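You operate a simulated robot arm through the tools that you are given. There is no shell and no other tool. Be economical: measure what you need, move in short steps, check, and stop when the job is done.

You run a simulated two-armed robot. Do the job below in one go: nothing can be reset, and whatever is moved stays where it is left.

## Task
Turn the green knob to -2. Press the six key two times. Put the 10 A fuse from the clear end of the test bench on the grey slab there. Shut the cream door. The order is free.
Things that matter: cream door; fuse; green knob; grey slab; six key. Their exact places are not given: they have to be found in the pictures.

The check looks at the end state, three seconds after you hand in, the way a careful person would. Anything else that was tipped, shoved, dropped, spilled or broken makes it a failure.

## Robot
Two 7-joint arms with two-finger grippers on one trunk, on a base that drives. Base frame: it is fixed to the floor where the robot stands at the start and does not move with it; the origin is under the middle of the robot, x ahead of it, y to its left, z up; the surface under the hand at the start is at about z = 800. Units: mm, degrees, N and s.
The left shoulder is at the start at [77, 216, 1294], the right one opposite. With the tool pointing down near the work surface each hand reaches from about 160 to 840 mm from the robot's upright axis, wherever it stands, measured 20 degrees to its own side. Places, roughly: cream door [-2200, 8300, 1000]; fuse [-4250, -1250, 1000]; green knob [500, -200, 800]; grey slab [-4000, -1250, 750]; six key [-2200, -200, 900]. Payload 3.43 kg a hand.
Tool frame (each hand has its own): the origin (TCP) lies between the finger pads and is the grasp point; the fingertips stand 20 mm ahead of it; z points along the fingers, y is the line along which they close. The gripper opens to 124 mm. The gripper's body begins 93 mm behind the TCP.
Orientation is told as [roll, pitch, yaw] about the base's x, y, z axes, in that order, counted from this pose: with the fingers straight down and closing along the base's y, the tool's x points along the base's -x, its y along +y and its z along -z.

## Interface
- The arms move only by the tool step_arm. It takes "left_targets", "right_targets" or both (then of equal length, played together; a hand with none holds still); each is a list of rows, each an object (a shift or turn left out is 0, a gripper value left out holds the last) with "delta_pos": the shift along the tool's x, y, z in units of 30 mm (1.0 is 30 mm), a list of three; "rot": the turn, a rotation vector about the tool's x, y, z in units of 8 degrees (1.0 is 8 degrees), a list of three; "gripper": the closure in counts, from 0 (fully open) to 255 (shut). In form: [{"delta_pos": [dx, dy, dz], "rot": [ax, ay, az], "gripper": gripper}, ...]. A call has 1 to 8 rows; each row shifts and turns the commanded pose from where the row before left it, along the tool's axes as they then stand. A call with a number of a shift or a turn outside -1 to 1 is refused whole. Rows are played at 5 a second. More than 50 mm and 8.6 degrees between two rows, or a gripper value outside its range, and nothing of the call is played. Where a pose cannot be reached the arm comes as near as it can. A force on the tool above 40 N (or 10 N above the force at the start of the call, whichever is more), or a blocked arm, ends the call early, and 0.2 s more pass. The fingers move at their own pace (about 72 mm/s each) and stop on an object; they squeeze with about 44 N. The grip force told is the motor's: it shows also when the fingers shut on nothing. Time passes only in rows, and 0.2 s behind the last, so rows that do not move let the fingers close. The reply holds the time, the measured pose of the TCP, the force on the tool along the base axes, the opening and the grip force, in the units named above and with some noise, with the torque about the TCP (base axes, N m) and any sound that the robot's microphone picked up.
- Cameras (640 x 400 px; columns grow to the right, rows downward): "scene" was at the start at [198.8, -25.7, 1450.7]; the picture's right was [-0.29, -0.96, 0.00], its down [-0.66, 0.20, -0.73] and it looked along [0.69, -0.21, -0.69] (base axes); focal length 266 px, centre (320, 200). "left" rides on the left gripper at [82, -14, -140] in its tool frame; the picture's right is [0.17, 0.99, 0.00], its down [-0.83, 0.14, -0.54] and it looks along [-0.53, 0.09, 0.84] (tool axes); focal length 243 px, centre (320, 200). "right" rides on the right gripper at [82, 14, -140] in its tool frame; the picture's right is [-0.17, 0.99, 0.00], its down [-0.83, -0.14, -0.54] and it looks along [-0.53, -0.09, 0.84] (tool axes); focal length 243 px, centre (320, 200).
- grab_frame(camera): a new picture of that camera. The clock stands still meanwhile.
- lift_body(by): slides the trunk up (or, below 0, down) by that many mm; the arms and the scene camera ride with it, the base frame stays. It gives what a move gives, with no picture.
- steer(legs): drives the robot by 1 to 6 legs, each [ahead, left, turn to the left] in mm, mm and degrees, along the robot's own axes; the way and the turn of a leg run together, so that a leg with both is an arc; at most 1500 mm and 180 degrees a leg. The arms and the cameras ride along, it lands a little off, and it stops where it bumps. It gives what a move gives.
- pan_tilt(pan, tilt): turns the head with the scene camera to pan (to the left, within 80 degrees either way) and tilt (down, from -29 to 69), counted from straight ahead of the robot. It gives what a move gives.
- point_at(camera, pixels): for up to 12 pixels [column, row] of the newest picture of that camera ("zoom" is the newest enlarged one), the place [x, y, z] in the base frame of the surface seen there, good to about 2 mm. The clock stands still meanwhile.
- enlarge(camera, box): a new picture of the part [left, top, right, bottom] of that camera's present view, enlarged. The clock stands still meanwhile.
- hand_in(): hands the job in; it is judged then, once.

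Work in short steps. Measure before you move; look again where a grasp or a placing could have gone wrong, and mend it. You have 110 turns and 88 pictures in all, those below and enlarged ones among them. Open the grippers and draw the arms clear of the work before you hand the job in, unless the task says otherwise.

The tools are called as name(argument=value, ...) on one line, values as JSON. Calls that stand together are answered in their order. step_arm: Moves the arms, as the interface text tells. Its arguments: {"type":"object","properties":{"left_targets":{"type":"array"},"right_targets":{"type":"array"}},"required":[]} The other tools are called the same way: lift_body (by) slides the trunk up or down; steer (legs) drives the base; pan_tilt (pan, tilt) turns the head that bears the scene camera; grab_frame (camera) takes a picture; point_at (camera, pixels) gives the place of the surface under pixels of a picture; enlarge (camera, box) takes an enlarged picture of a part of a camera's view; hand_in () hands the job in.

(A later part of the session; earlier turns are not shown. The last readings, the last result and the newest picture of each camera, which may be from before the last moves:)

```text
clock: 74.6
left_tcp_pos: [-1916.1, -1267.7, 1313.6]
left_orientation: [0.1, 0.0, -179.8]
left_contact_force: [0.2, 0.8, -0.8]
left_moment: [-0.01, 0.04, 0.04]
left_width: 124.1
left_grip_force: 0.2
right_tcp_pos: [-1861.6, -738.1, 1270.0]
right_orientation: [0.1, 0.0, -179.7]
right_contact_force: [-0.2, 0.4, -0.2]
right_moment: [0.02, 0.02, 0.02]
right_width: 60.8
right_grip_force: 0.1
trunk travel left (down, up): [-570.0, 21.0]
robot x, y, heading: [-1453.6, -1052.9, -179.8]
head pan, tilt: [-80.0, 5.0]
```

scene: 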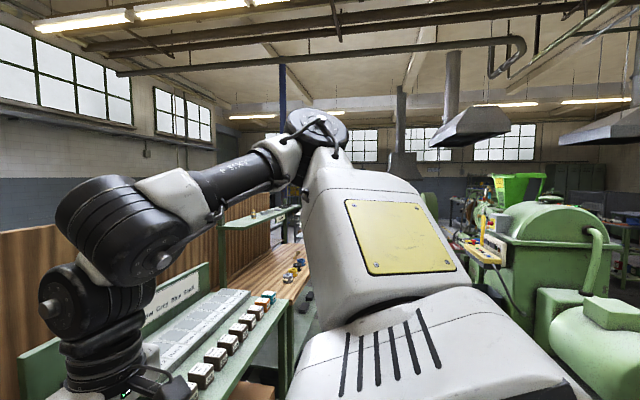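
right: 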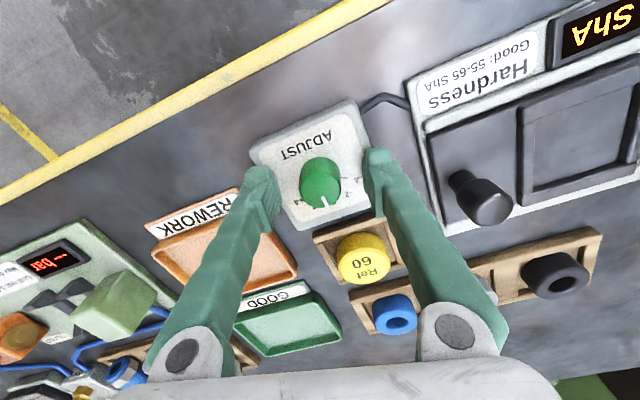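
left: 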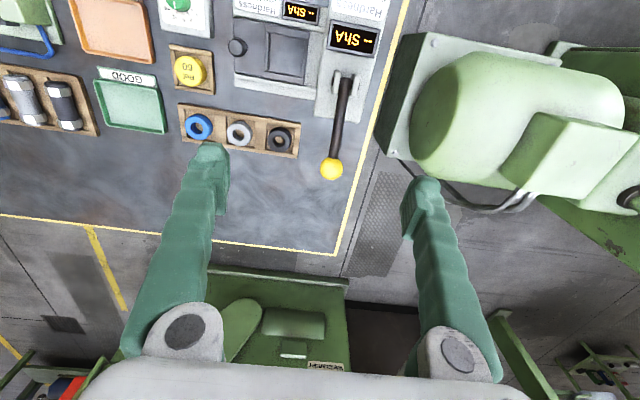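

Robot at (-1454,-1053), no bump. I continue 1400 mm through, then look to the right at the desk.

steer(legs=[[700, 0, 0], [750, 0, 0]])

pan_tilt(pan=-80, tilt=30)

grab_frame(camera="scene")

pan_tilt(pan=0, tilt=30)

grab_frame(camera="scene")

```text
clock: 83.8
left_tcp_pos: [-3364.0, -1267.1, 1312.2]
left_orientation: [0.0, 0.1, -180.1]
left_contact_force: [0.1, 0.5, 0.1]
left_moment: [0.02, -0.02, 0.03]
left_width: 123.9
left_grip_force: 0.1
right_tcp_pos: [-3306.9, -738.4, 1268.3]
right_orientation: [0.2, 0.0, -179.8]
right_contact_force: [0.1, 0.3, 0.2]
right_moment: [0.02, 0.02, 0.02]
right_width: 61.0
right_grip_force: 0.1
trunk travel left (down, up): [-570.0, 21.0]
robot x, y, heading: [-2903.0, -1054.7, -179.9]
head pan, tilt: [-80.0, 5.0]
```

```text
clock: 84.7
left_tcp_pos: [-3366.1, -1267.9, 1313.3]
left_orientation: [0.0, 0.1, -180.1]
left_contact_force: [-0.6, 0.8, 0.2]
left_moment: [0.0, 0.01, 0.01]
left_width: 124.0
left_grip_force: 0.1
right_tcp_pos: [-3309.8, -738.5, 1268.3]
right_orientation: [0.0, 0.1, -179.9]
right_contact_force: [-1.3, -0.2, -0.4]
right_moment: [-0.01, 0.0, 0.02]
right_width: 60.8
right_grip_force: 0.1
trunk travel left (down, up): [-570.0, 21.0]
robot x, y, heading: [-2903.7, -1052.3, -179.7]
head pan, tilt: [-80.0, 30.0]
```

```text
62 pictures are left
```

scene: 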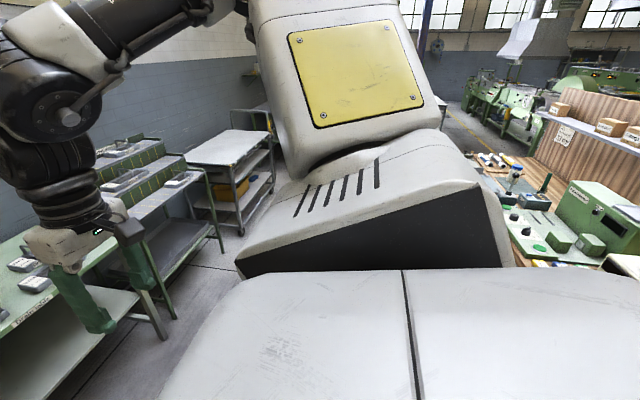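

```text
clock: 86.3
left_tcp_pos: [-3365.1, -1267.9, 1312.5]
left_orientation: [0.0, 0.0, -180.0]
left_contact_force: [0.0, -0.5, -0.6]
left_moment: [0.0, -0.02, -0.01]
left_width: 123.8
left_grip_force: 0.0
right_tcp_pos: [-3307.6, -737.8, 1268.8]
right_orientation: [0.1, 0.1, -179.8]
right_contact_force: [-0.6, -0.2, 1.2]
right_moment: [0.0, 0.0, -0.01]
right_width: 60.7
right_grip_force: 0.0
trunk travel left (down, up): [-570.0, 21.0]
robot x, y, heading: [-2900.9, -1050.1, -179.7]
head pan, tilt: [0.0, 30.0]
```

```text
61 pictures are left
```

scene: 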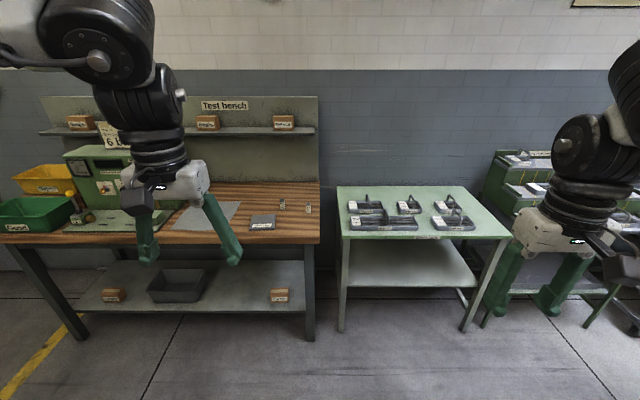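

The test bench is ahead: grey slab at (263,222) and two small parts at (282,204) and (308,208). I enlarge them.

enlarge(camera="scene", box=[230, 185, 330, 247])

point_at(camera="scene", pixels=[[282, 205], [308, 208], [263, 220], [318, 235], [60, 240], [319, 190], [260, 237], [347, 215], [340, 235], [270, 296], [230, 250], [240, 230]])

```text
6.40 times, centred on (280, 216) of scene
```

zoom: 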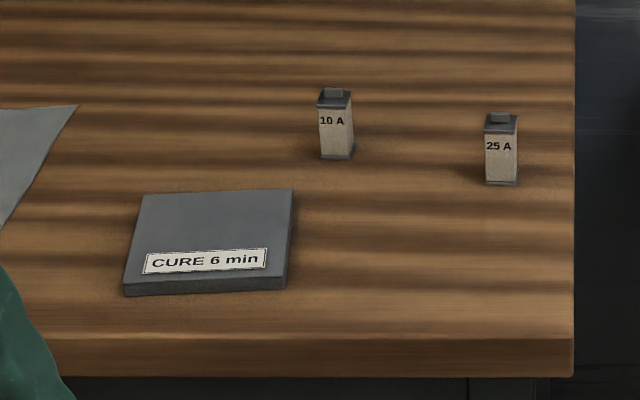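

```text
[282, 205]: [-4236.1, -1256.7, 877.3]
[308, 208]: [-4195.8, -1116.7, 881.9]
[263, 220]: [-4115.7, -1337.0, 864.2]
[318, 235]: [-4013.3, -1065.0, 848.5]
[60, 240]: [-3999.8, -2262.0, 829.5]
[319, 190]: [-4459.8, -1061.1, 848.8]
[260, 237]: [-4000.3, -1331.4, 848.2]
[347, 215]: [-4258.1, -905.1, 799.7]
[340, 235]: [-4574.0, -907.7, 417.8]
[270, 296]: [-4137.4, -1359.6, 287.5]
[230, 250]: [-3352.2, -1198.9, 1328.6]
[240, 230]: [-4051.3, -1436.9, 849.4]
```

10 A fuse is at ≈(-4236,-1257), slab at ≈(-4115,-1337) top z 864, bench top 849, front edge x≈-4000. I'll use the left hand: drive to about (-3620,-967), then lower the trunk.

steer(legs=[[500, -85, 0], [220, 0, 0]])

lift_body(by=-120)

pan_tilt(pan=25, tilt=45)

grab_frame(camera="scene")

grab_frame(camera="left")

```text
clock: 91.3
left_tcp_pos: [-4081.1, -1180.8, 1314.0]
left_orientation: [0.0, -0.2, 179.7]
left_contact_force: [-0.2, 0.6, -0.5]
left_moment: [0.05, 0.0, -0.05]
left_width: 123.8
left_grip_force: 0.2
right_tcp_pos: [-4022.1, -650.5, 1269.3]
right_orientation: [0.2, -0.1, 180.0]
right_contact_force: [0.3, -0.1, 0.3]
right_moment: [-0.04, 0.0, 0.02]
right_width: 60.8
right_grip_force: 0.1
trunk travel left (down, up): [-570.0, 21.0]
robot x, y, heading: [-3618.7, -968.8, 179.8]
head pan, tilt: [0.0, 30.0]
```

```text
clock: 92.8
left_tcp_pos: [-4083.0, -1180.4, 1194.8]
left_orientation: [0.0, -0.1, 179.8]
left_contact_force: [0.4, 0.1, -0.1]
left_moment: [-0.03, 0.01, -0.01]
left_width: 124.1
left_grip_force: 0.1
right_tcp_pos: [-4024.7, -650.8, 1148.2]
right_orientation: [0.1, 0.1, 180.0]
right_contact_force: [-0.3, 0.4, -0.4]
right_moment: [0.04, 0.03, 0.01]
right_width: 60.9
right_grip_force: 0.0
trunk travel left (down, up): [-450.0, 141.0]
robot x, y, heading: [-3619.9, -968.3, 180.1]
head pan, tilt: [0.0, 30.0]
```

```text
clock: 93.7
left_tcp_pos: [-4083.9, -1180.5, 1194.1]
left_orientation: [0.0, 0.0, 179.8]
left_contact_force: [-0.3, -0.3, 0.9]
left_moment: [0.04, -0.04, 0.0]
left_width: 124.2
left_grip_force: 0.1
right_tcp_pos: [-4025.0, -651.6, 1149.4]
right_orientation: [0.0, 0.1, 180.0]
right_contact_force: [0.4, -0.5, 0.0]
right_moment: [-0.01, 0.0, 0.02]
right_width: 60.8
right_grip_force: 0.0
trunk travel left (down, up): [-450.0, 141.0]
robot x, y, heading: [-3618.6, -968.1, 179.8]
head pan, tilt: [25.0, 45.0]
```

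```text
59 pictures are left
```

scene: 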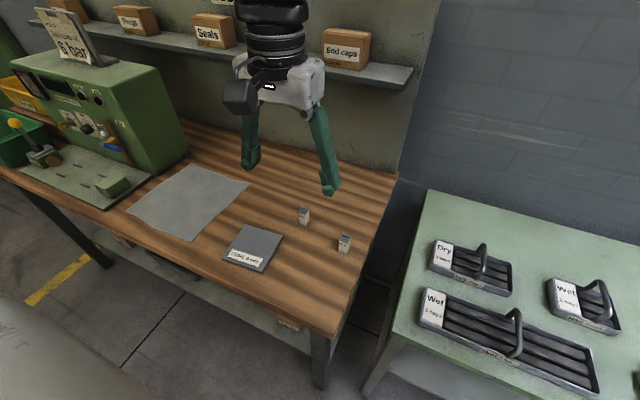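

```text
58 pictures are left
```

left: 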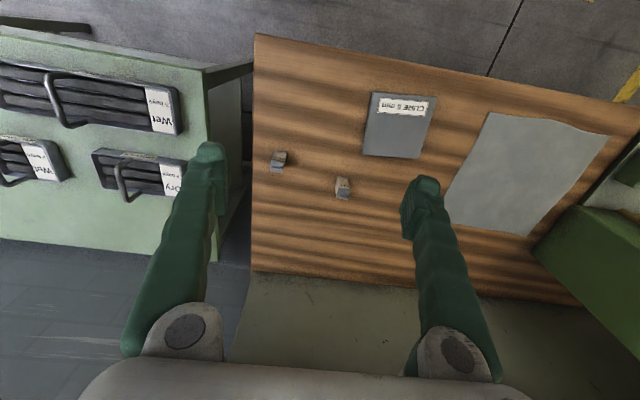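

The 10 A should be at scene (304,217), the 25 A at (345,243). I zoom to confirm and measure fuse and slab.

enlarge(camera="scene", box=[222, 200, 362, 280])

```text
4.57 times, centred on (292, 240) of scene
```

zoom: 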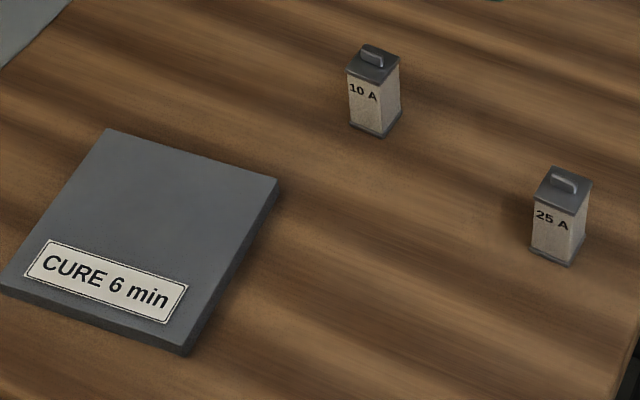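

point_at(camera="zoom", pixels=[[366, 75], [393, 63], [349, 70], [388, 78], [366, 115], [392, 110], [375, 138], [372, 58], [110, 132], [276, 182], [188, 345], [6, 285]])

point_at(camera="zoom", pixels=[[145, 220], [565, 190], [400, 90], [352, 125], [381, 83], [398, 62], [349, 68], [360, 50], [382, 62]])

```text
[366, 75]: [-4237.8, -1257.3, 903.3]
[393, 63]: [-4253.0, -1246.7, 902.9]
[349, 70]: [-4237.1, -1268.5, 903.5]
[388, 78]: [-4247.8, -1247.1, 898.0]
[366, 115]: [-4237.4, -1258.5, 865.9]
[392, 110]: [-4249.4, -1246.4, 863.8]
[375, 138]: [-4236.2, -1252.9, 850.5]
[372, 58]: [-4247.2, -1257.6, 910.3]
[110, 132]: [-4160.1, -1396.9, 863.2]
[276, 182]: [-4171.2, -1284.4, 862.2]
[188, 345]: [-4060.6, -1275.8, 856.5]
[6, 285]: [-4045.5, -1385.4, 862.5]
```

```text
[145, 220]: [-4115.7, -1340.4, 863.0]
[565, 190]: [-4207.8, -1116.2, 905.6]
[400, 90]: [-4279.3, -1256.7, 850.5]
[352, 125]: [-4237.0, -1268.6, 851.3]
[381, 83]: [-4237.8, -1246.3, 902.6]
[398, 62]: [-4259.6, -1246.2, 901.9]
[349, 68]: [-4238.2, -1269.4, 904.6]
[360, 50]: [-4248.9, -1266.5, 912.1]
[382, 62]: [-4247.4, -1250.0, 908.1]
```

The fuse is 23 mm square, centre (-4248,-1257.5), z 849–904; slab centre (-4110,-1336), top 863. I move the left hand above the fuse.

step_arm(left_targets=[{"delta_pos": [-0.913, 0.428, 0], "gripper": 130}, {"delta_pos": [-0.913, 0.428, 0]}, {"delta_pos": [-0.913, 0.428, 0]}, {"delta_pos": [-0.913, 0.428, 0.5]}, {"delta_pos": [-0.913, 0.428, 0.8]}, {"delta_pos": [-0.913, 0.428, 0.8]}, {"delta_pos": [0, 0, 1]}, {"delta_pos": [0, 0, 1]}])

step_arm(left_targets=[{"delta_pos": [0, 0, 1]}, {"delta_pos": [0, 0, 1]}, {"delta_pos": [0, 0, 1]}, {"delta_pos": [0, 0, 0.7]}, {}])

grab_frame(camera="left")

```text
clock: 95.5
left_tcp_pos: [-4249.1, -1258.1, 1069.8]
left_orientation: [-0.1, -0.1, 179.9]
left_contact_force: [0.2, 0.3, -0.4]
left_moment: [0.01, 0.0, -0.03]
left_width: 60.7
left_grip_force: 0.2
right_tcp_pos: [-4024.3, -651.5, 1147.6]
right_orientation: [0.0, 0.1, -179.9]
right_contact_force: [-0.7, 0.8, -0.5]
right_moment: [0.05, 0.0, -0.04]
right_width: 61.1
right_grip_force: 0.1
trunk travel left (down, up): [-450.0, 141.0]
robot x, y, heading: [-3622.2, -967.6, 179.9]
head pan, tilt: [25.0, 45.0]
```

```text
clock: 96.7
left_tcp_pos: [-4247.8, -1256.5, 959.9]
left_orientation: [0.0, 0.0, 179.9]
left_contact_force: [0.4, -0.4, 0.2]
left_moment: [-0.02, 0.01, -0.01]
left_width: 60.8
left_grip_force: 0.0
right_tcp_pos: [-4024.2, -651.8, 1148.4]
right_orientation: [0.1, 0.0, 180.0]
right_contact_force: [0.8, -0.2, -0.1]
right_moment: [0.01, -0.01, 0.0]
right_width: 60.9
right_grip_force: 0.1
trunk travel left (down, up): [-450.0, 141.0]
robot x, y, heading: [-3618.6, -968.8, 180.2]
head pan, tilt: [25.0, 45.0]
```

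```text
56 pictures are left
```

left: 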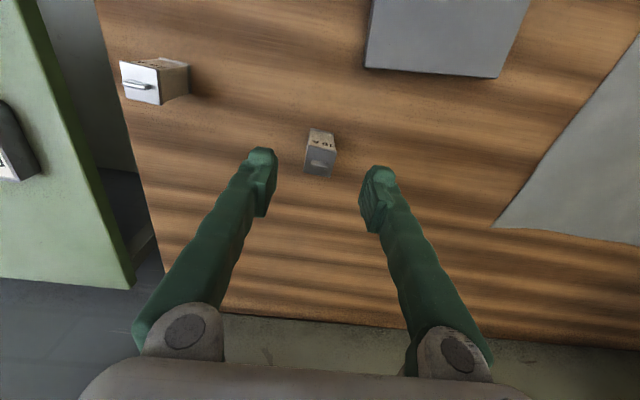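

The 10 A fuse is centred between the fingers. I go down to z≈885 and close.

step_arm(left_targets=[{"delta_pos": [0, 0, 0.9]}, {"delta_pos": [0, 0, 0.9]}, {"delta_pos": [0, 0, 0.7]}, {}, {"gripper": 190}, {"gripper": 255}, {}, {}])

grab_frame(camera="left")

```text
clock: 98.5
left_tcp_pos: [-4248.1, -1256.8, 883.9]
left_orientation: [0.0, -0.1, 179.8]
left_contact_force: [-0.3, 1.4, -0.4]
left_moment: [-0.01, 0.0, 0.04]
left_width: 24.1
left_grip_force: 43.7
right_tcp_pos: [-4024.3, -652.4, 1148.8]
right_orientation: [0.1, 0.1, 179.9]
right_contact_force: [0.2, 0.0, 0.4]
right_moment: [0.01, 0.02, 0.0]
right_width: 60.9
right_grip_force: 0.0
trunk travel left (down, up): [-450.0, 141.0]
robot x, y, heading: [-3615.1, -966.9, 179.9]
head pan, tilt: [25.0, 45.0]
```

```text
55 pictures are left
```

left: 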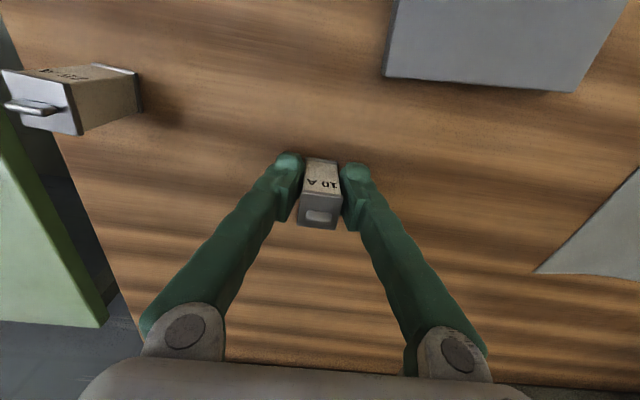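

Gripped (24 mm). I lift 60 mm, carry to the slab centre and lower to ~z 905 first.

step_arm(left_targets=[{"delta_pos": [0, 0, -1]}, {"delta_pos": [0, 0, -1]}, {"delta_pos": [0.92, 0.527, 0]}, {"delta_pos": [0.92, 0.527, 0]}, {"delta_pos": [0.92, 0.527, 0]}, {"delta_pos": [0.92, 0.527, 0]}, {"delta_pos": [0.92, 0.527, 0]}, {}])

step_arm(left_targets=[{"delta_pos": [0, 0, 0.7]}, {"delta_pos": [0, 0, 0.6]}, {}])

enlarge(camera="scene", box=[192, 180, 332, 280])

```text
clock: 100.3
left_tcp_pos: [-4110.6, -1336.7, 945.5]
left_orientation: [0.0, 0.1, 179.8]
left_contact_force: [-0.3, -0.6, -0.9]
left_moment: [-0.03, 0.0, -0.02]
left_width: 24.1
left_grip_force: 43.7
right_tcp_pos: [-4025.2, -650.1, 1147.3]
right_orientation: [0.1, 0.1, 180.1]
right_contact_force: [0.3, 0.3, 0.1]
right_moment: [-0.01, -0.06, 0.04]
right_width: 60.8
right_grip_force: 0.0
trunk travel left (down, up): [-450.0, 141.0]
robot x, y, heading: [-3614.2, -970.8, 180.0]
head pan, tilt: [25.0, 45.0]
```

```text
clock: 101.1
left_tcp_pos: [-4110.7, -1336.6, 905.6]
left_orientation: [0.0, 0.0, 179.9]
left_contact_force: [-0.4, 0.5, 0.1]
left_moment: [-0.01, -0.02, -0.02]
left_width: 23.9
left_grip_force: 44.0
right_tcp_pos: [-4024.1, -650.8, 1148.1]
right_orientation: [0.2, 0.0, 180.1]
right_contact_force: [-0.3, -0.2, 0.3]
right_moment: [0.01, 0.01, 0.03]
right_width: 61.1
right_grip_force: 0.1
trunk travel left (down, up): [-450.0, 141.0]
robot x, y, heading: [-3616.2, -970.6, 180.1]
head pan, tilt: [25.0, 45.0]
```

```text
4.00 times, centred on (262, 230) of scene
```

zoom: 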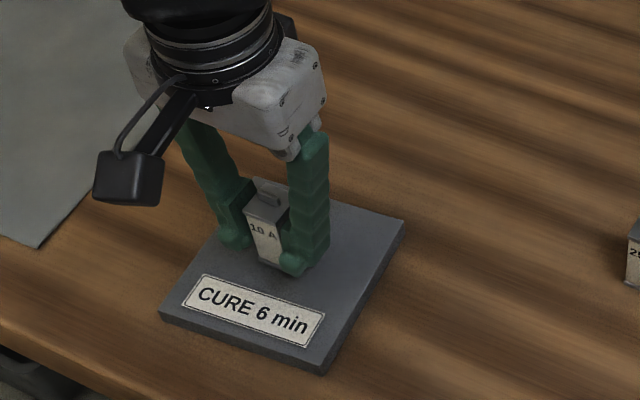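

The fuse is over the slab. I lower in fine steps of 2 mm to contact.

step_arm(left_targets=[{"delta_pos": [0, 0, 0.1]}, {"delta_pos": [0, 0, 0.06]}, {"delta_pos": [0, 0, 0.04]}, {}])

```text
clock: 102.1
left_tcp_pos: [-4111.4, -1336.1, 899.3]
left_orientation: [0.0, -0.1, 179.8]
left_contact_force: [-0.5, -0.5, -0.8]
left_moment: [0.0, 0.01, 0.02]
left_width: 24.3
left_grip_force: 44.8
right_tcp_pos: [-4024.4, -651.5, 1148.2]
right_orientation: [0.2, 0.0, 180.0]
right_contact_force: [0.2, -0.9, 1.5]
right_moment: [0.01, 0.03, -0.02]
right_width: 60.9
right_grip_force: 0.1
trunk travel left (down, up): [-450.0, 141.0]
robot x, y, heading: [-3620.4, -967.1, 179.9]
head pan, tilt: [25.0, 45.0]
```

No contact yet; a little lower.

step_arm(left_targets=[{"delta_pos": [0, 0, 0.04]}, {"delta_pos": [0, 0, 0.03]}, {}])

```text
clock: 102.9
left_tcp_pos: [-4111.6, -1335.7, 899.7]
left_orientation: [0.0, -0.1, 179.8]
left_contact_force: [-0.5, -2.1, 11.2]
left_moment: [-0.05, -0.01, 0.02]
left_width: 24.3
left_grip_force: 44.2
right_tcp_pos: [-4023.9, -651.0, 1148.2]
right_orientation: [0.1, 0.0, 180.0]
right_contact_force: [0.1, -0.4, -0.7]
right_moment: [-0.03, 0.01, 0.04]
right_width: 60.9
right_grip_force: 0.0
trunk travel left (down, up): [-450.0, 141.0]
robot x, y, heading: [-3617.6, -970.0, 179.9]
head pan, tilt: [25.0, 45.0]
```

Contact at 11 N. I open slowly and lift.

step_arm(left_targets=[{"gripper": 190}, {"gripper": 140}, {"gripper": 110}, {}, {"delta_pos": [0, 0, -1]}, {"delta_pos": [0, 0, -1]}, {"delta_pos": [0, 0, -1]}, {"delta_pos": [0, 0, -1]}])

step_arm(left_targets=[{"delta_pos": [0, 0, -1]}, {"delta_pos": [0, 0, -1]}, {"delta_pos": [0, 0, -1]}, {"delta_pos": [0, 0, -1]}, {"delta_pos": [0, 0, -1]}, {"delta_pos": [0, 0, -1]}])

enlarge(camera="scene", box=[192, 180, 372, 290])

```text
clock: 104.7
left_tcp_pos: [-4109.5, -1335.9, 1018.3]
left_orientation: [0.0, -0.1, 179.8]
left_contact_force: [0.8, -0.3, 0.1]
left_moment: [0.02, 0.04, 0.0]
left_width: 70.7
left_grip_force: 0.1
right_tcp_pos: [-4024.7, -650.3, 1148.9]
right_orientation: [0.1, 0.0, 179.9]
right_contact_force: [0.6, 0.0, -0.1]
right_moment: [0.0, 0.0, 0.02]
right_width: 60.8
right_grip_force: 0.0
trunk travel left (down, up): [-450.0, 141.0]
robot x, y, heading: [-3621.4, -972.1, 180.2]
head pan, tilt: [25.0, 45.0]
```

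```text
clock: 106.1
left_tcp_pos: [-4112.7, -1333.2, 1194.7]
left_orientation: [0.0, 0.0, 179.8]
left_contact_force: [-0.2, -0.4, 0.7]
left_moment: [-0.02, 0.01, 0.0]
left_width: 70.7
left_grip_force: 0.0
left hand out of reach, approached as far as the arm can: row 6
right_tcp_pos: [-4024.4, -651.4, 1147.9]
right_orientation: [0.1, 0.0, 180.1]
right_contact_force: [0.2, -0.3, -0.7]
right_moment: [0.0, 0.02, -0.02]
right_width: 60.5
right_grip_force: 0.0
trunk travel left (down, up): [-450.0, 141.0]
robot x, y, heading: [-3616.7, -971.6, 179.9]
head pan, tilt: [25.0, 45.0]
```

```text
3.56 times, centred on (282, 235) of scene
```

zoom: 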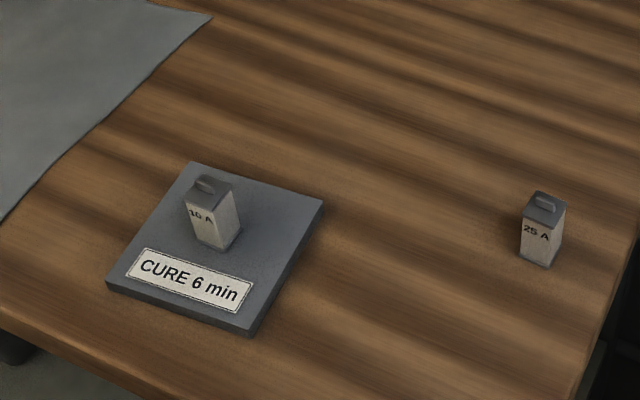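

The 10 A fuse stands upright on the slab, 25 A untouched. I pull the left hand in, back 600 mm, turn right to face +y, and look towards the desk.

step_arm(left_targets=[{"delta_pos": [0.3, -1, 0]}, {"delta_pos": [0.3, -1, 0]}, {"delta_pos": [0, -1, 0]}])

steer(legs=[[-600, 0, 0], [0, 0, -90]])

pan_tilt(pan=-40, tilt=30)

grab_frame(camera="scene")

```text
clock: 106.9
left_tcp_pos: [-4094.7, -1242.7, 1192.7]
left_orientation: [0.0, 0.1, 179.8]
left_contact_force: [-0.5, 1.0, 0.1]
left_moment: [-0.03, 0.0, 0.03]
left_width: 70.7
left_grip_force: 0.1
right_tcp_pos: [-4023.7, -650.6, 1148.0]
right_orientation: [0.0, 0.1, 180.0]
right_contact_force: [0.1, -0.1, 0.3]
right_moment: [-0.02, 0.04, -0.01]
right_width: 60.8
right_grip_force: 0.0
trunk travel left (down, up): [-450.0, 141.0]
robot x, y, heading: [-3619.4, -968.1, 179.9]
head pan, tilt: [25.0, 45.0]
```

```text
clock: 116.3
left_tcp_pos: [-3291.7, -494.0, 1192.6]
left_orientation: [-0.1, 0.0, 89.8]
left_contact_force: [0.3, 0.0, -0.5]
left_moment: [-0.01, -0.01, 0.01]
left_width: 70.4
left_grip_force: 0.1
right_tcp_pos: [-2699.1, -563.4, 1147.6]
right_orientation: [0.1, 0.1, 90.1]
right_contact_force: [-0.4, -0.4, 0.3]
right_moment: [0.02, 0.02, 0.01]
right_width: 60.8
right_grip_force: 0.0
trunk travel left (down, up): [-450.0, 141.0]
robot x, y, heading: [-3016.3, -967.3, 90.1]
head pan, tilt: [25.0, 45.0]
```

```text
clock: 117.7
left_tcp_pos: [-3291.6, -493.4, 1193.2]
left_orientation: [0.0, 0.0, 90.0]
left_contact_force: [-0.5, 0.2, 0.0]
left_moment: [-0.02, -0.02, 0.01]
left_width: 70.8
left_grip_force: 0.1
right_tcp_pos: [-2698.9, -564.5, 1149.0]
right_orientation: [0.1, 0.1, 90.1]
right_contact_force: [0.1, -0.2, 0.7]
right_moment: [0.04, 0.01, -0.01]
right_width: 60.7
right_grip_force: 0.0
trunk travel left (down, up): [-450.0, 141.0]
robot x, y, heading: [-3016.2, -968.1, 90.0]
head pan, tilt: [-40.0, 30.0]
```

```text
52 pictures are left
```

scene: 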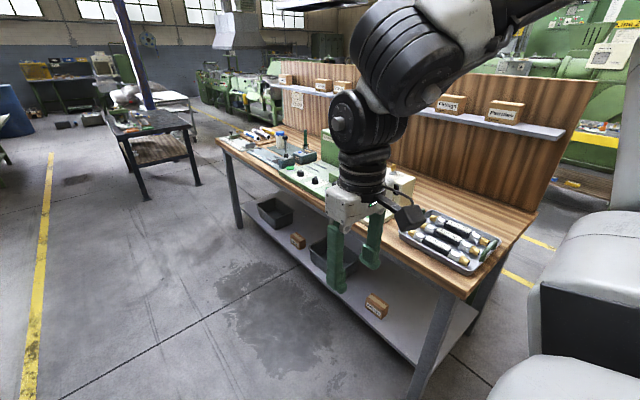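

The desk with controls lies to the right; floor ahead is clear. I drive 800 mm ahead (y≈-170) and turn right to face it.

steer(legs=[[800, 0, 0], [0, 0, -90]])

pan_tilt(pan=0, tilt=35)

grab_frame(camera="scene")

```text
clock: 128.2
left_tcp_pos: [-2543.4, 112.3, 1192.2]
left_orientation: [-0.1, 0.1, 0.4]
left_contact_force: [0.7, -0.6, -0.3]
left_moment: [0.01, -0.01, 0.01]
left_width: 70.8
left_grip_force: 0.0
right_tcp_pos: [-2607.8, -481.1, 1149.3]
right_orientation: [0.0, 0.0, 0.6]
right_contact_force: [-0.5, -0.4, 0.3]
right_moment: [-0.04, -0.01, 0.01]
right_width: 60.6
right_grip_force: 0.0
trunk travel left (down, up): [-450.0, 141.0]
robot x, y, heading: [-3014.7, -167.5, 0.3]
head pan, tilt: [-40.0, 30.0]
```

```text
clock: 129.3
left_tcp_pos: [-2543.0, 111.2, 1192.5]
left_orientation: [-0.1, 0.1, 0.5]
left_contact_force: [0.3, 0.3, -0.9]
left_moment: [-0.04, 0.01, -0.02]
left_width: 70.6
left_grip_force: 0.0
right_tcp_pos: [-2608.9, -481.9, 1148.4]
right_orientation: [0.1, -0.1, 0.6]
right_contact_force: [0.1, 0.3, 1.2]
right_moment: [-0.02, 0.02, 0.02]
right_width: 60.7
right_grip_force: 0.0
trunk travel left (down, up): [-450.0, 141.0]
robot x, y, heading: [-3018.7, -170.1, 0.3]
head pan, tilt: [0.0, 35.0]
```

```text
51 pictures are left
```

scene: 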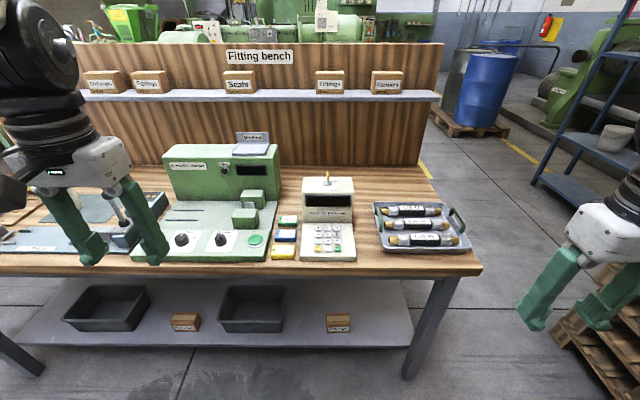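

The keypad device is at (328,235). I enlarge it to find the six key.

enlarge(camera="scene", box=[292, 215, 364, 265])

enlarge(camera="scene", box=[160, 130, 370, 270])

```text
8.00 times, centred on (328, 240) of scene
```

zoom: 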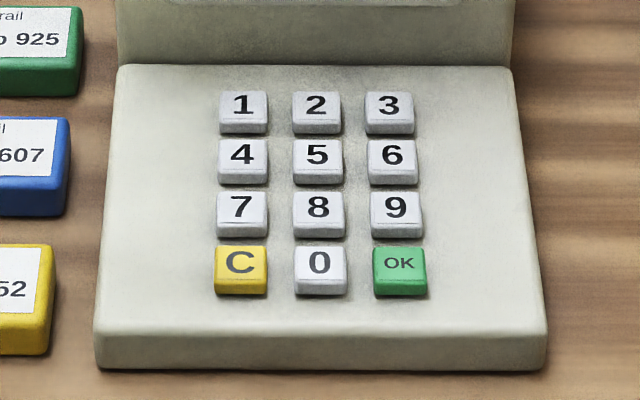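

```text
2.86 times, centred on (265, 200) of scene
```

zoom: 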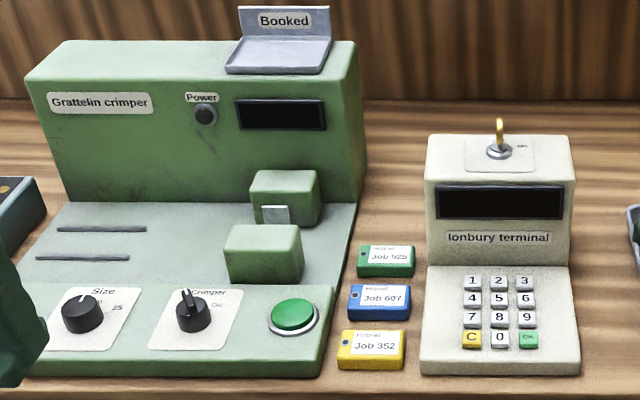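

The six is at right column, second row of the terminal keypad. I measure key positions and neighbours on a fresh zoom of the keypad.

enlarge(camera="scene", box=[292, 215, 364, 265])

point_at(camera="zoom", pixels=[[392, 154], [317, 154], [389, 106], [396, 208], [398, 262], [372, 155], [415, 155], [392, 140], [394, 167], [450, 160], [120, 75], [540, 330]])

enlarge(camera="scene", box=[300, 170, 360, 220])

point_at(camera="scene", pixels=[[328, 180], [328, 215], [302, 220], [354, 220], [300, 262], [440, 272], [287, 250], [360, 250], [328, 190]])

```text
8.00 times, centred on (328, 240) of scene
```

zoom: 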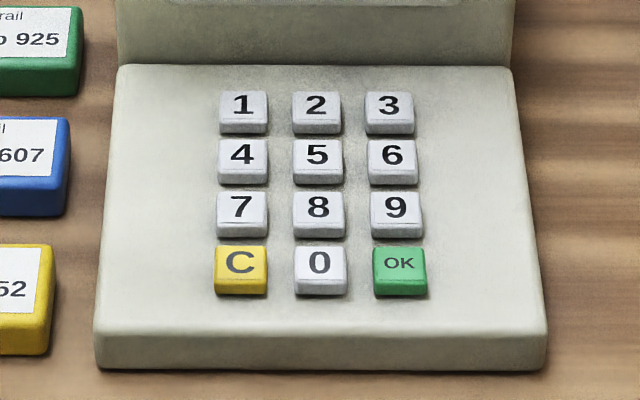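

```text
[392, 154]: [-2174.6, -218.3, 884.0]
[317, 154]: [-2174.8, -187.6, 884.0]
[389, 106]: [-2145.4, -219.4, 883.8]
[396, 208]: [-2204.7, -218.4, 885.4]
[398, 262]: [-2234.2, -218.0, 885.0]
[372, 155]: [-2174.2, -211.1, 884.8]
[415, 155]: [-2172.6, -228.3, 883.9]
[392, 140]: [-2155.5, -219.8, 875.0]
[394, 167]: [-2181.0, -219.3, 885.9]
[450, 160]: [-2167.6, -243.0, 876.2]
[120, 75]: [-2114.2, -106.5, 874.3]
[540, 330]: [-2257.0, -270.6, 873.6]
```

```text
8.00 times, centred on (330, 195) of scene
```

zoom: 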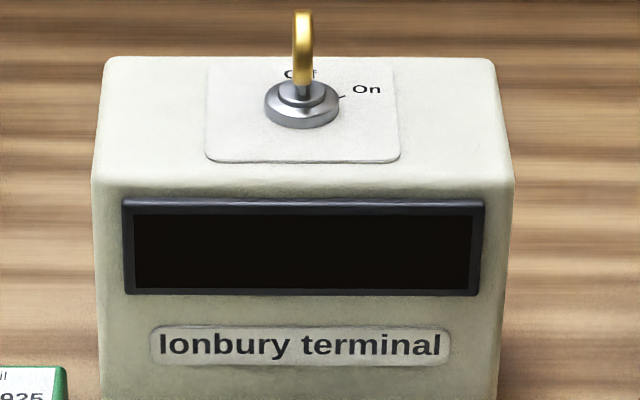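

```text
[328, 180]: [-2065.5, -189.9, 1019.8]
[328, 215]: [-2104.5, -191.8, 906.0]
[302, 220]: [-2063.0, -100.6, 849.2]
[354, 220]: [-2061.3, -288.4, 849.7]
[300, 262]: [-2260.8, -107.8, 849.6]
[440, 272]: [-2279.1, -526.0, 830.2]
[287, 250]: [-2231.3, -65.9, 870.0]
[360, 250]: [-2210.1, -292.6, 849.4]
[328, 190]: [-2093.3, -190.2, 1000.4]
```

Six key centre is (-2174.5,-218.5), top z≈885, 30 mm pitch, 20 mm keys, so closed fingertips (20×28 mm) fit. I drive ahead 270 and left 250 to put it in the right hand's workspace.

steer(legs=[[270, 250, 0]])

step_arm(right_targets=[{"gripper": 200}, {"gripper": 255}, {}])

pan_tilt(pan=-28, tilt=45)

grab_frame(camera="scene")

```text
clock: 133.2
left_tcp_pos: [-2277.8, 364.5, 1192.5]
left_orientation: [0.0, 0.1, 0.5]
left_contact_force: [-0.7, 0.3, -0.2]
left_moment: [-0.01, -0.02, 0.01]
left_width: 70.7
left_grip_force: 0.1
right_tcp_pos: [-2340.6, -228.9, 1148.6]
right_orientation: [0.1, 0.0, 0.6]
right_contact_force: [0.1, 0.0, -0.1]
right_moment: [0.02, 0.01, 0.02]
right_width: 61.1
right_grip_force: 0.0
trunk travel left (down, up): [-450.0, 141.0]
robot x, y, heading: [-2749.5, 85.4, 0.6]
head pan, tilt: [0.0, 35.0]
```

```text
clock: 134.0
left_tcp_pos: [-2277.9, 364.5, 1192.1]
left_orientation: [-0.1, 0.1, 0.4]
left_contact_force: [-0.1, -0.9, 0.3]
left_moment: [0.0, -0.03, 0.04]
left_width: 70.5
left_grip_force: 0.0
right_tcp_pos: [-2341.6, -227.5, 1149.0]
right_orientation: [0.1, 0.0, 0.7]
right_contact_force: [-0.2, -0.7, 0.0]
right_moment: [-0.04, 0.0, 0.0]
right_width: 0.0
right_grip_force: 34.6
trunk travel left (down, up): [-450.0, 141.0]
robot x, y, heading: [-2750.6, 84.3, 0.5]
head pan, tilt: [0.0, 35.0]
```

```text
clock: 134.9
left_tcp_pos: [-2278.4, 365.2, 1192.7]
left_orientation: [0.0, 0.1, 0.5]
left_contact_force: [-0.3, 0.5, 0.0]
left_moment: [-0.03, 0.02, 0.01]
left_width: 70.6
left_grip_force: 0.0
right_tcp_pos: [-2341.4, -229.8, 1149.4]
right_orientation: [0.0, 0.2, 0.6]
right_contact_force: [0.6, 0.3, 0.0]
right_moment: [0.04, 0.01, -0.01]
right_width: 0.0
right_grip_force: 34.2
trunk travel left (down, up): [-450.0, 141.0]
robot x, y, heading: [-2750.1, 84.3, 0.3]
head pan, tilt: [-28.0, 45.0]
```

```text
46 pictures are left
```

scene: 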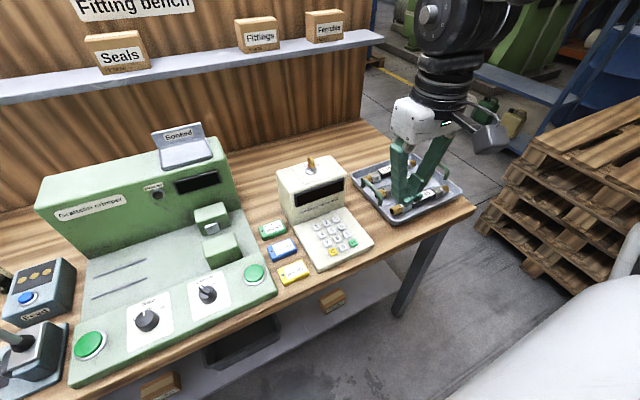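

I re-measure the keys from this pose.

enlarge(camera="scene", box=[300, 205, 372, 265])

```text
6.67 times, centred on (336, 235) of scene
```

zoom: 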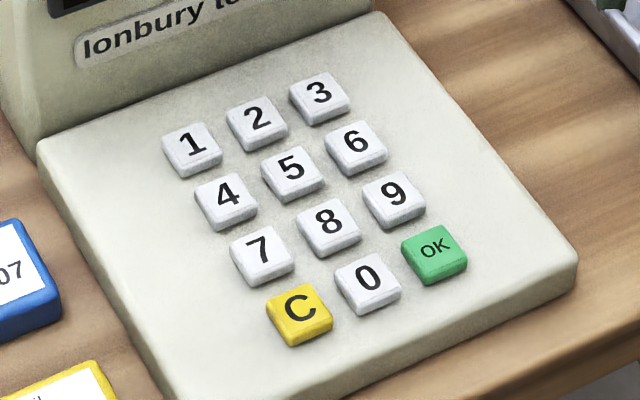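

point_at(camera="zoom", pixels=[[356, 142], [319, 93], [393, 194], [292, 167], [328, 150], [382, 148], [350, 124], [360, 163], [430, 150]])

```text
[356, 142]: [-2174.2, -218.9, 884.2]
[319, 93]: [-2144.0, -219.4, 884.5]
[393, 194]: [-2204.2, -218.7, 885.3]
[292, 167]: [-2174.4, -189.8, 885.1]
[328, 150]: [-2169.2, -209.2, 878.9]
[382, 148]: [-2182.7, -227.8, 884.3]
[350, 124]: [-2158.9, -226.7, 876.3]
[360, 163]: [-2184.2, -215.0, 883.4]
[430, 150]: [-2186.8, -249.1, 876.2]
```

Key six centre (-2174.3,-218.9,884.5). I move above it, then down to tips ~20 mm over the key.

step_arm(right_targets=[{"delta_pos": [-0.93, 0.05, 0]}, {"delta_pos": [-0.93, 0.05, 0]}, {"delta_pos": [-0.93, 0.05, 0]}, {"delta_pos": [-0.93, 0.05, 0]}, {"delta_pos": [-0.93, 0.05, 0]}, {"delta_pos": [-0.93, 0.05, 0]}, {}])

step_arm(right_targets=[{"delta_pos": [0, 0, 0.95]}, {"delta_pos": [0, 0, 0.95]}, {"delta_pos": [0, 0, 0.95]}, {"delta_pos": [0, 0, 0.95]}, {"delta_pos": [0, 0, 0.95]}, {"delta_pos": [0, 0, 0.95]}, {"delta_pos": [0, 0, 0.9]}, {}])

enlarge(camera="scene", box=[270, 150, 410, 270])

grab_frame(camera="right")

```text
clock: 136.5
left_tcp_pos: [-2278.9, 365.2, 1192.6]
left_orientation: [0.0, 0.1, 0.5]
left_contact_force: [0.3, 0.3, 0.5]
left_moment: [0.02, -0.03, -0.03]
left_width: 70.3
left_grip_force: 0.1
right_tcp_pos: [-2174.1, -217.6, 1148.6]
right_orientation: [0.2, 0.0, 0.7]
right_contact_force: [0.4, 0.1, 0.4]
right_moment: [0.0, -0.03, 0.05]
right_width: 0.0
right_grip_force: 34.8
trunk travel left (down, up): [-450.0, 141.0]
robot x, y, heading: [-2748.5, 85.7, 0.6]
head pan, tilt: [-28.0, 45.0]
```

```text
clock: 138.3
left_tcp_pos: [-2278.1, 364.7, 1191.9]
left_orientation: [0.0, 0.0, 0.4]
left_contact_force: [-0.1, 0.1, 0.6]
left_moment: [0.01, -0.02, 0.02]
left_width: 70.6
left_grip_force: 0.2
right_tcp_pos: [-2174.7, -218.4, 950.4]
right_orientation: [0.1, 0.0, 0.7]
right_contact_force: [0.5, 0.1, -0.6]
right_moment: [0.02, -0.05, 0.02]
right_width: 0.0
right_grip_force: 34.7
trunk travel left (down, up): [-450.0, 141.0]
robot x, y, heading: [-2749.9, 85.9, 0.4]
head pan, tilt: [-28.0, 45.0]
```

```text
3.33 times, centred on (340, 210) of scene
```

zoom: 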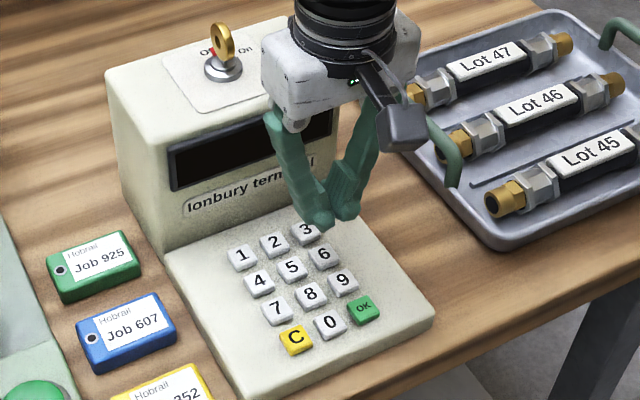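

```text
43 pictures are left
```

right: 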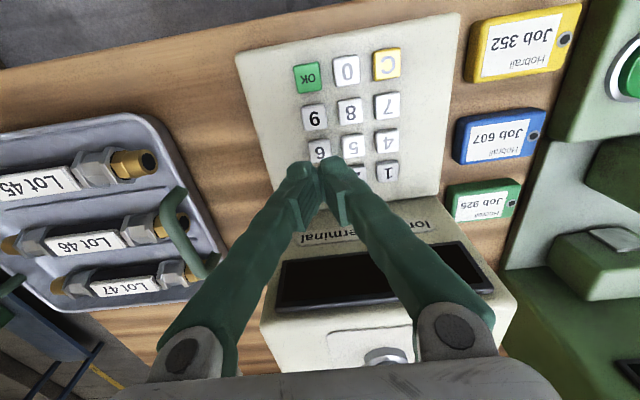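

The fingertips are above the six. I go down to tips ≈ 888.

step_arm(right_targets=[{"delta_pos": [0, 0, 0.9]}, {"delta_pos": [0, 0, 0.5]}, {}])

grab_frame(camera="right")

```text
clock: 139.1
left_tcp_pos: [-2279.8, 363.9, 1192.7]
left_orientation: [0.0, 0.0, 0.5]
left_contact_force: [1.0, 0.8, 0.4]
left_moment: [0.01, 0.0, -0.01]
left_width: 70.5
left_grip_force: 0.0
right_tcp_pos: [-2174.9, -215.9, 908.1]
right_orientation: [0.0, 0.0, 0.7]
right_contact_force: [-0.3, 0.3, -0.9]
right_moment: [0.03, -0.01, -0.01]
right_width: 0.0
right_grip_force: 34.4
trunk travel left (down, up): [-450.0, 141.0]
robot x, y, heading: [-2749.7, 86.2, 0.6]
head pan, tilt: [-28.0, 45.0]
```

```text
42 pictures are left
```

right: 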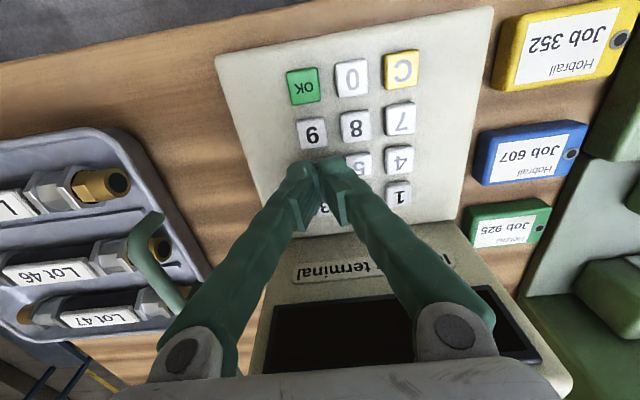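

Aligned; I shift 1.5 mm away from the 5 and press down in small steps watching force and sound.

step_arm(right_targets=[{"delta_pos": [0, -0.05, 0]}, {"delta_pos": [0, 0, 0.07]}, {"delta_pos": [0, 0, 0.07]}, {}])

```text
clock: 140.1
left_tcp_pos: [-2277.9, 365.0, 1193.0]
left_orientation: [0.0, 0.0, 0.5]
left_contact_force: [0.0, -0.5, 0.4]
left_moment: [-0.02, -0.01, 0.0]
left_width: 70.6
left_grip_force: 0.1
right_tcp_pos: [-2174.4, -219.9, 903.6]
right_orientation: [0.2, 0.0, 0.7]
right_contact_force: [-0.6, -1.3, 0.4]
right_moment: [0.01, -0.03, 0.01]
right_width: 0.2
right_grip_force: 34.8
trunk travel left (down, up): [-450.0, 141.0]
robot x, y, heading: [-2749.7, 83.8, 0.9]
head pan, tilt: [-28.0, 45.0]
```

step_arm(right_targets=[{"delta_pos": [0, 0, 0.05]}, {"delta_pos": [0, 0, 0.05]}, {}])

```text
clock: 140.9
left_tcp_pos: [-2279.9, 364.0, 1192.2]
left_orientation: [0.0, 0.0, 0.5]
left_contact_force: [-0.5, 0.0, 0.6]
left_moment: [0.04, -0.03, 0.01]
left_width: 70.3
left_grip_force: 0.1
right_tcp_pos: [-2174.3, -218.9, 900.0]
right_orientation: [0.2, -0.1, 0.7]
right_contact_force: [0.4, 0.6, 0.3]
right_moment: [-0.01, -0.01, 0.02]
right_width: 0.0
right_grip_force: 34.3
trunk travel left (down, up): [-450.0, 141.0]
robot x, y, heading: [-2748.3, 86.0, 0.7]
head pan, tilt: [-28.0, 45.0]
```

Tips should be at 880 but no force yet; I take a close look.

enlarge(camera="scene", box=[300, 190, 372, 250])

```text
6.67 times, centred on (336, 220) of scene
```

zoom: 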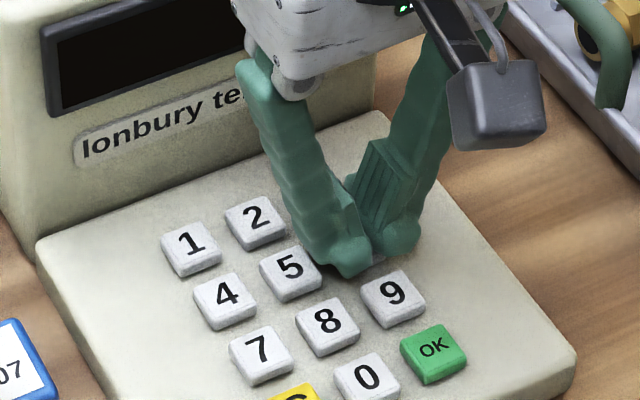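

Very near the key. I continue down in ~1.2 mm steps.

step_arm(right_targets=[{"delta_pos": [0, 0, 0.04]}, {"delta_pos": [0, 0, 0.04]}, {}])

```text
clock: 141.7
left_tcp_pos: [-2277.8, 364.6, 1191.4]
left_orientation: [-0.1, 0.0, 0.4]
left_contact_force: [0.1, -0.4, 0.0]
left_moment: [0.04, -0.03, 0.02]
left_width: 70.7
left_grip_force: 0.0
right_tcp_pos: [-2174.3, -218.7, 898.3]
right_orientation: [0.1, 0.0, 0.7]
right_contact_force: [-0.9, 0.0, 1.8]
right_moment: [0.02, 0.02, 0.03]
right_width: 6.0
right_grip_force: 34.1
trunk travel left (down, up): [-450.0, 141.0]
robot x, y, heading: [-2751.1, 84.0, 0.9]
head pan, tilt: [-28.0, 45.0]
heard: click
```

A click: first press registered. I lift 9 mm to let it release.

step_arm(right_targets=[{"delta_pos": [0, 0, -0.15]}, {"delta_pos": [0, 0, -0.15]}, {}, {}])

enlarge(camera="scene", box=[290, 170, 372, 250])

```text
clock: 142.7
left_tcp_pos: [-2278.6, 363.6, 1193.0]
left_orientation: [0.0, 0.0, 0.5]
left_contact_force: [-0.3, 0.4, -0.7]
left_moment: [-0.02, 0.03, -0.01]
left_width: 70.7
left_grip_force: 0.2
right_tcp_pos: [-2174.6, -218.6, 908.7]
right_orientation: [0.2, 0.2, 0.7]
right_contact_force: [0.3, -0.7, 0.1]
right_moment: [0.01, 0.02, -0.02]
right_width: 0.0
right_grip_force: 34.0
trunk travel left (down, up): [-450.0, 141.0]
robot x, y, heading: [-2753.2, 81.6, 0.4]
head pan, tilt: [-28.0, 45.0]
```

```text
5.00 times, centred on (331, 210) of scene
```

zoom: 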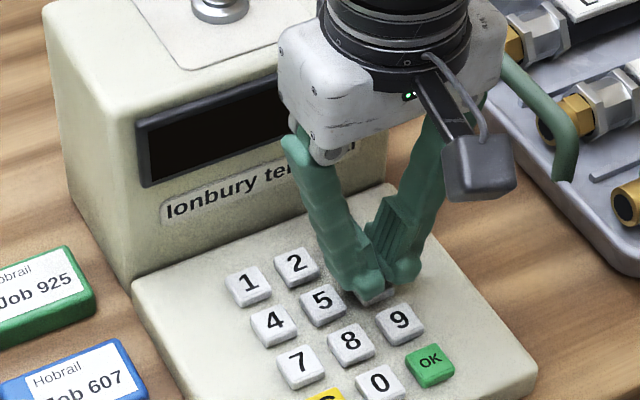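

Fingers are off the key. Second press: down to the same depth.

step_arm(right_targets=[{"delta_pos": [0, 0, 0.12]}, {"delta_pos": [0, 0, 0.12]}, {"delta_pos": [0, 0, 0.06]}, {}])

```text
clock: 143.7
left_tcp_pos: [-2278.2, 364.3, 1193.2]
left_orientation: [0.1, -0.1, 0.5]
left_contact_force: [0.0, -0.1, 0.0]
left_moment: [0.01, -0.02, 0.01]
left_width: 70.6
left_grip_force: 0.1
right_tcp_pos: [-2173.8, -218.2, 899.5]
right_orientation: [0.2, 0.0, 0.7]
right_contact_force: [-0.1, 1.1, 0.9]
right_moment: [-0.01, -0.04, 0.02]
right_width: 6.0
right_grip_force: 34.3
trunk travel left (down, up): [-450.0, 141.0]
robot x, y, heading: [-2750.0, 81.4, 0.5]
head pan, tilt: [-28.0, 45.0]
heard: click
```

Second click heard. I raise the hand well clear and check the terminal.

step_arm(right_targets=[{"delta_pos": [0, 0, -0.5]}, {"delta_pos": [0, 0, -1]}, {"delta_pos": [0, 0, -1]}, {"delta_pos": [0, 0, -1]}, {"delta_pos": [0, 0, -1]}, {"delta_pos": [0, 0, -1]}, {"delta_pos": [0, 0, -1]}, {"delta_pos": [0, 0, -1]}])

enlarge(camera="scene", box=[260, 150, 380, 270])

```text
clock: 145.5
left_tcp_pos: [-2279.2, 365.2, 1191.8]
left_orientation: [0.0, 0.0, 0.5]
left_contact_force: [0.5, -0.3, -0.3]
left_moment: [0.0, 0.0, 0.04]
left_width: 70.7
left_grip_force: 0.0
right_tcp_pos: [-2173.9, -218.6, 1124.6]
right_orientation: [0.0, 0.0, 0.7]
right_contact_force: [0.8, -0.1, 1.4]
right_moment: [-0.02, -0.03, -0.02]
right_width: 0.0
right_grip_force: 34.5
trunk travel left (down, up): [-450.0, 141.0]
robot x, y, heading: [-2746.7, 84.5, 0.6]
head pan, tilt: [-28.0, 45.0]
```

```text
3.33 times, centred on (320, 210) of scene
```

zoom: 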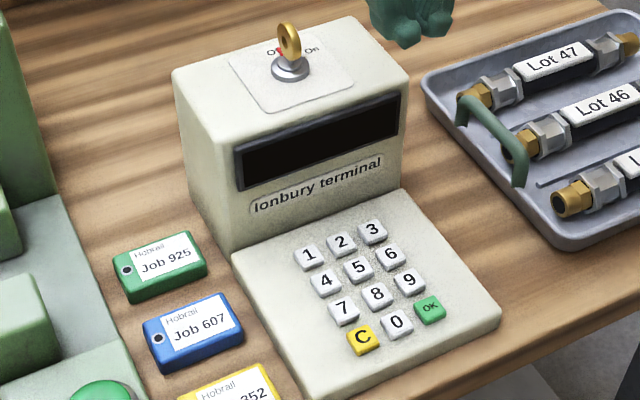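

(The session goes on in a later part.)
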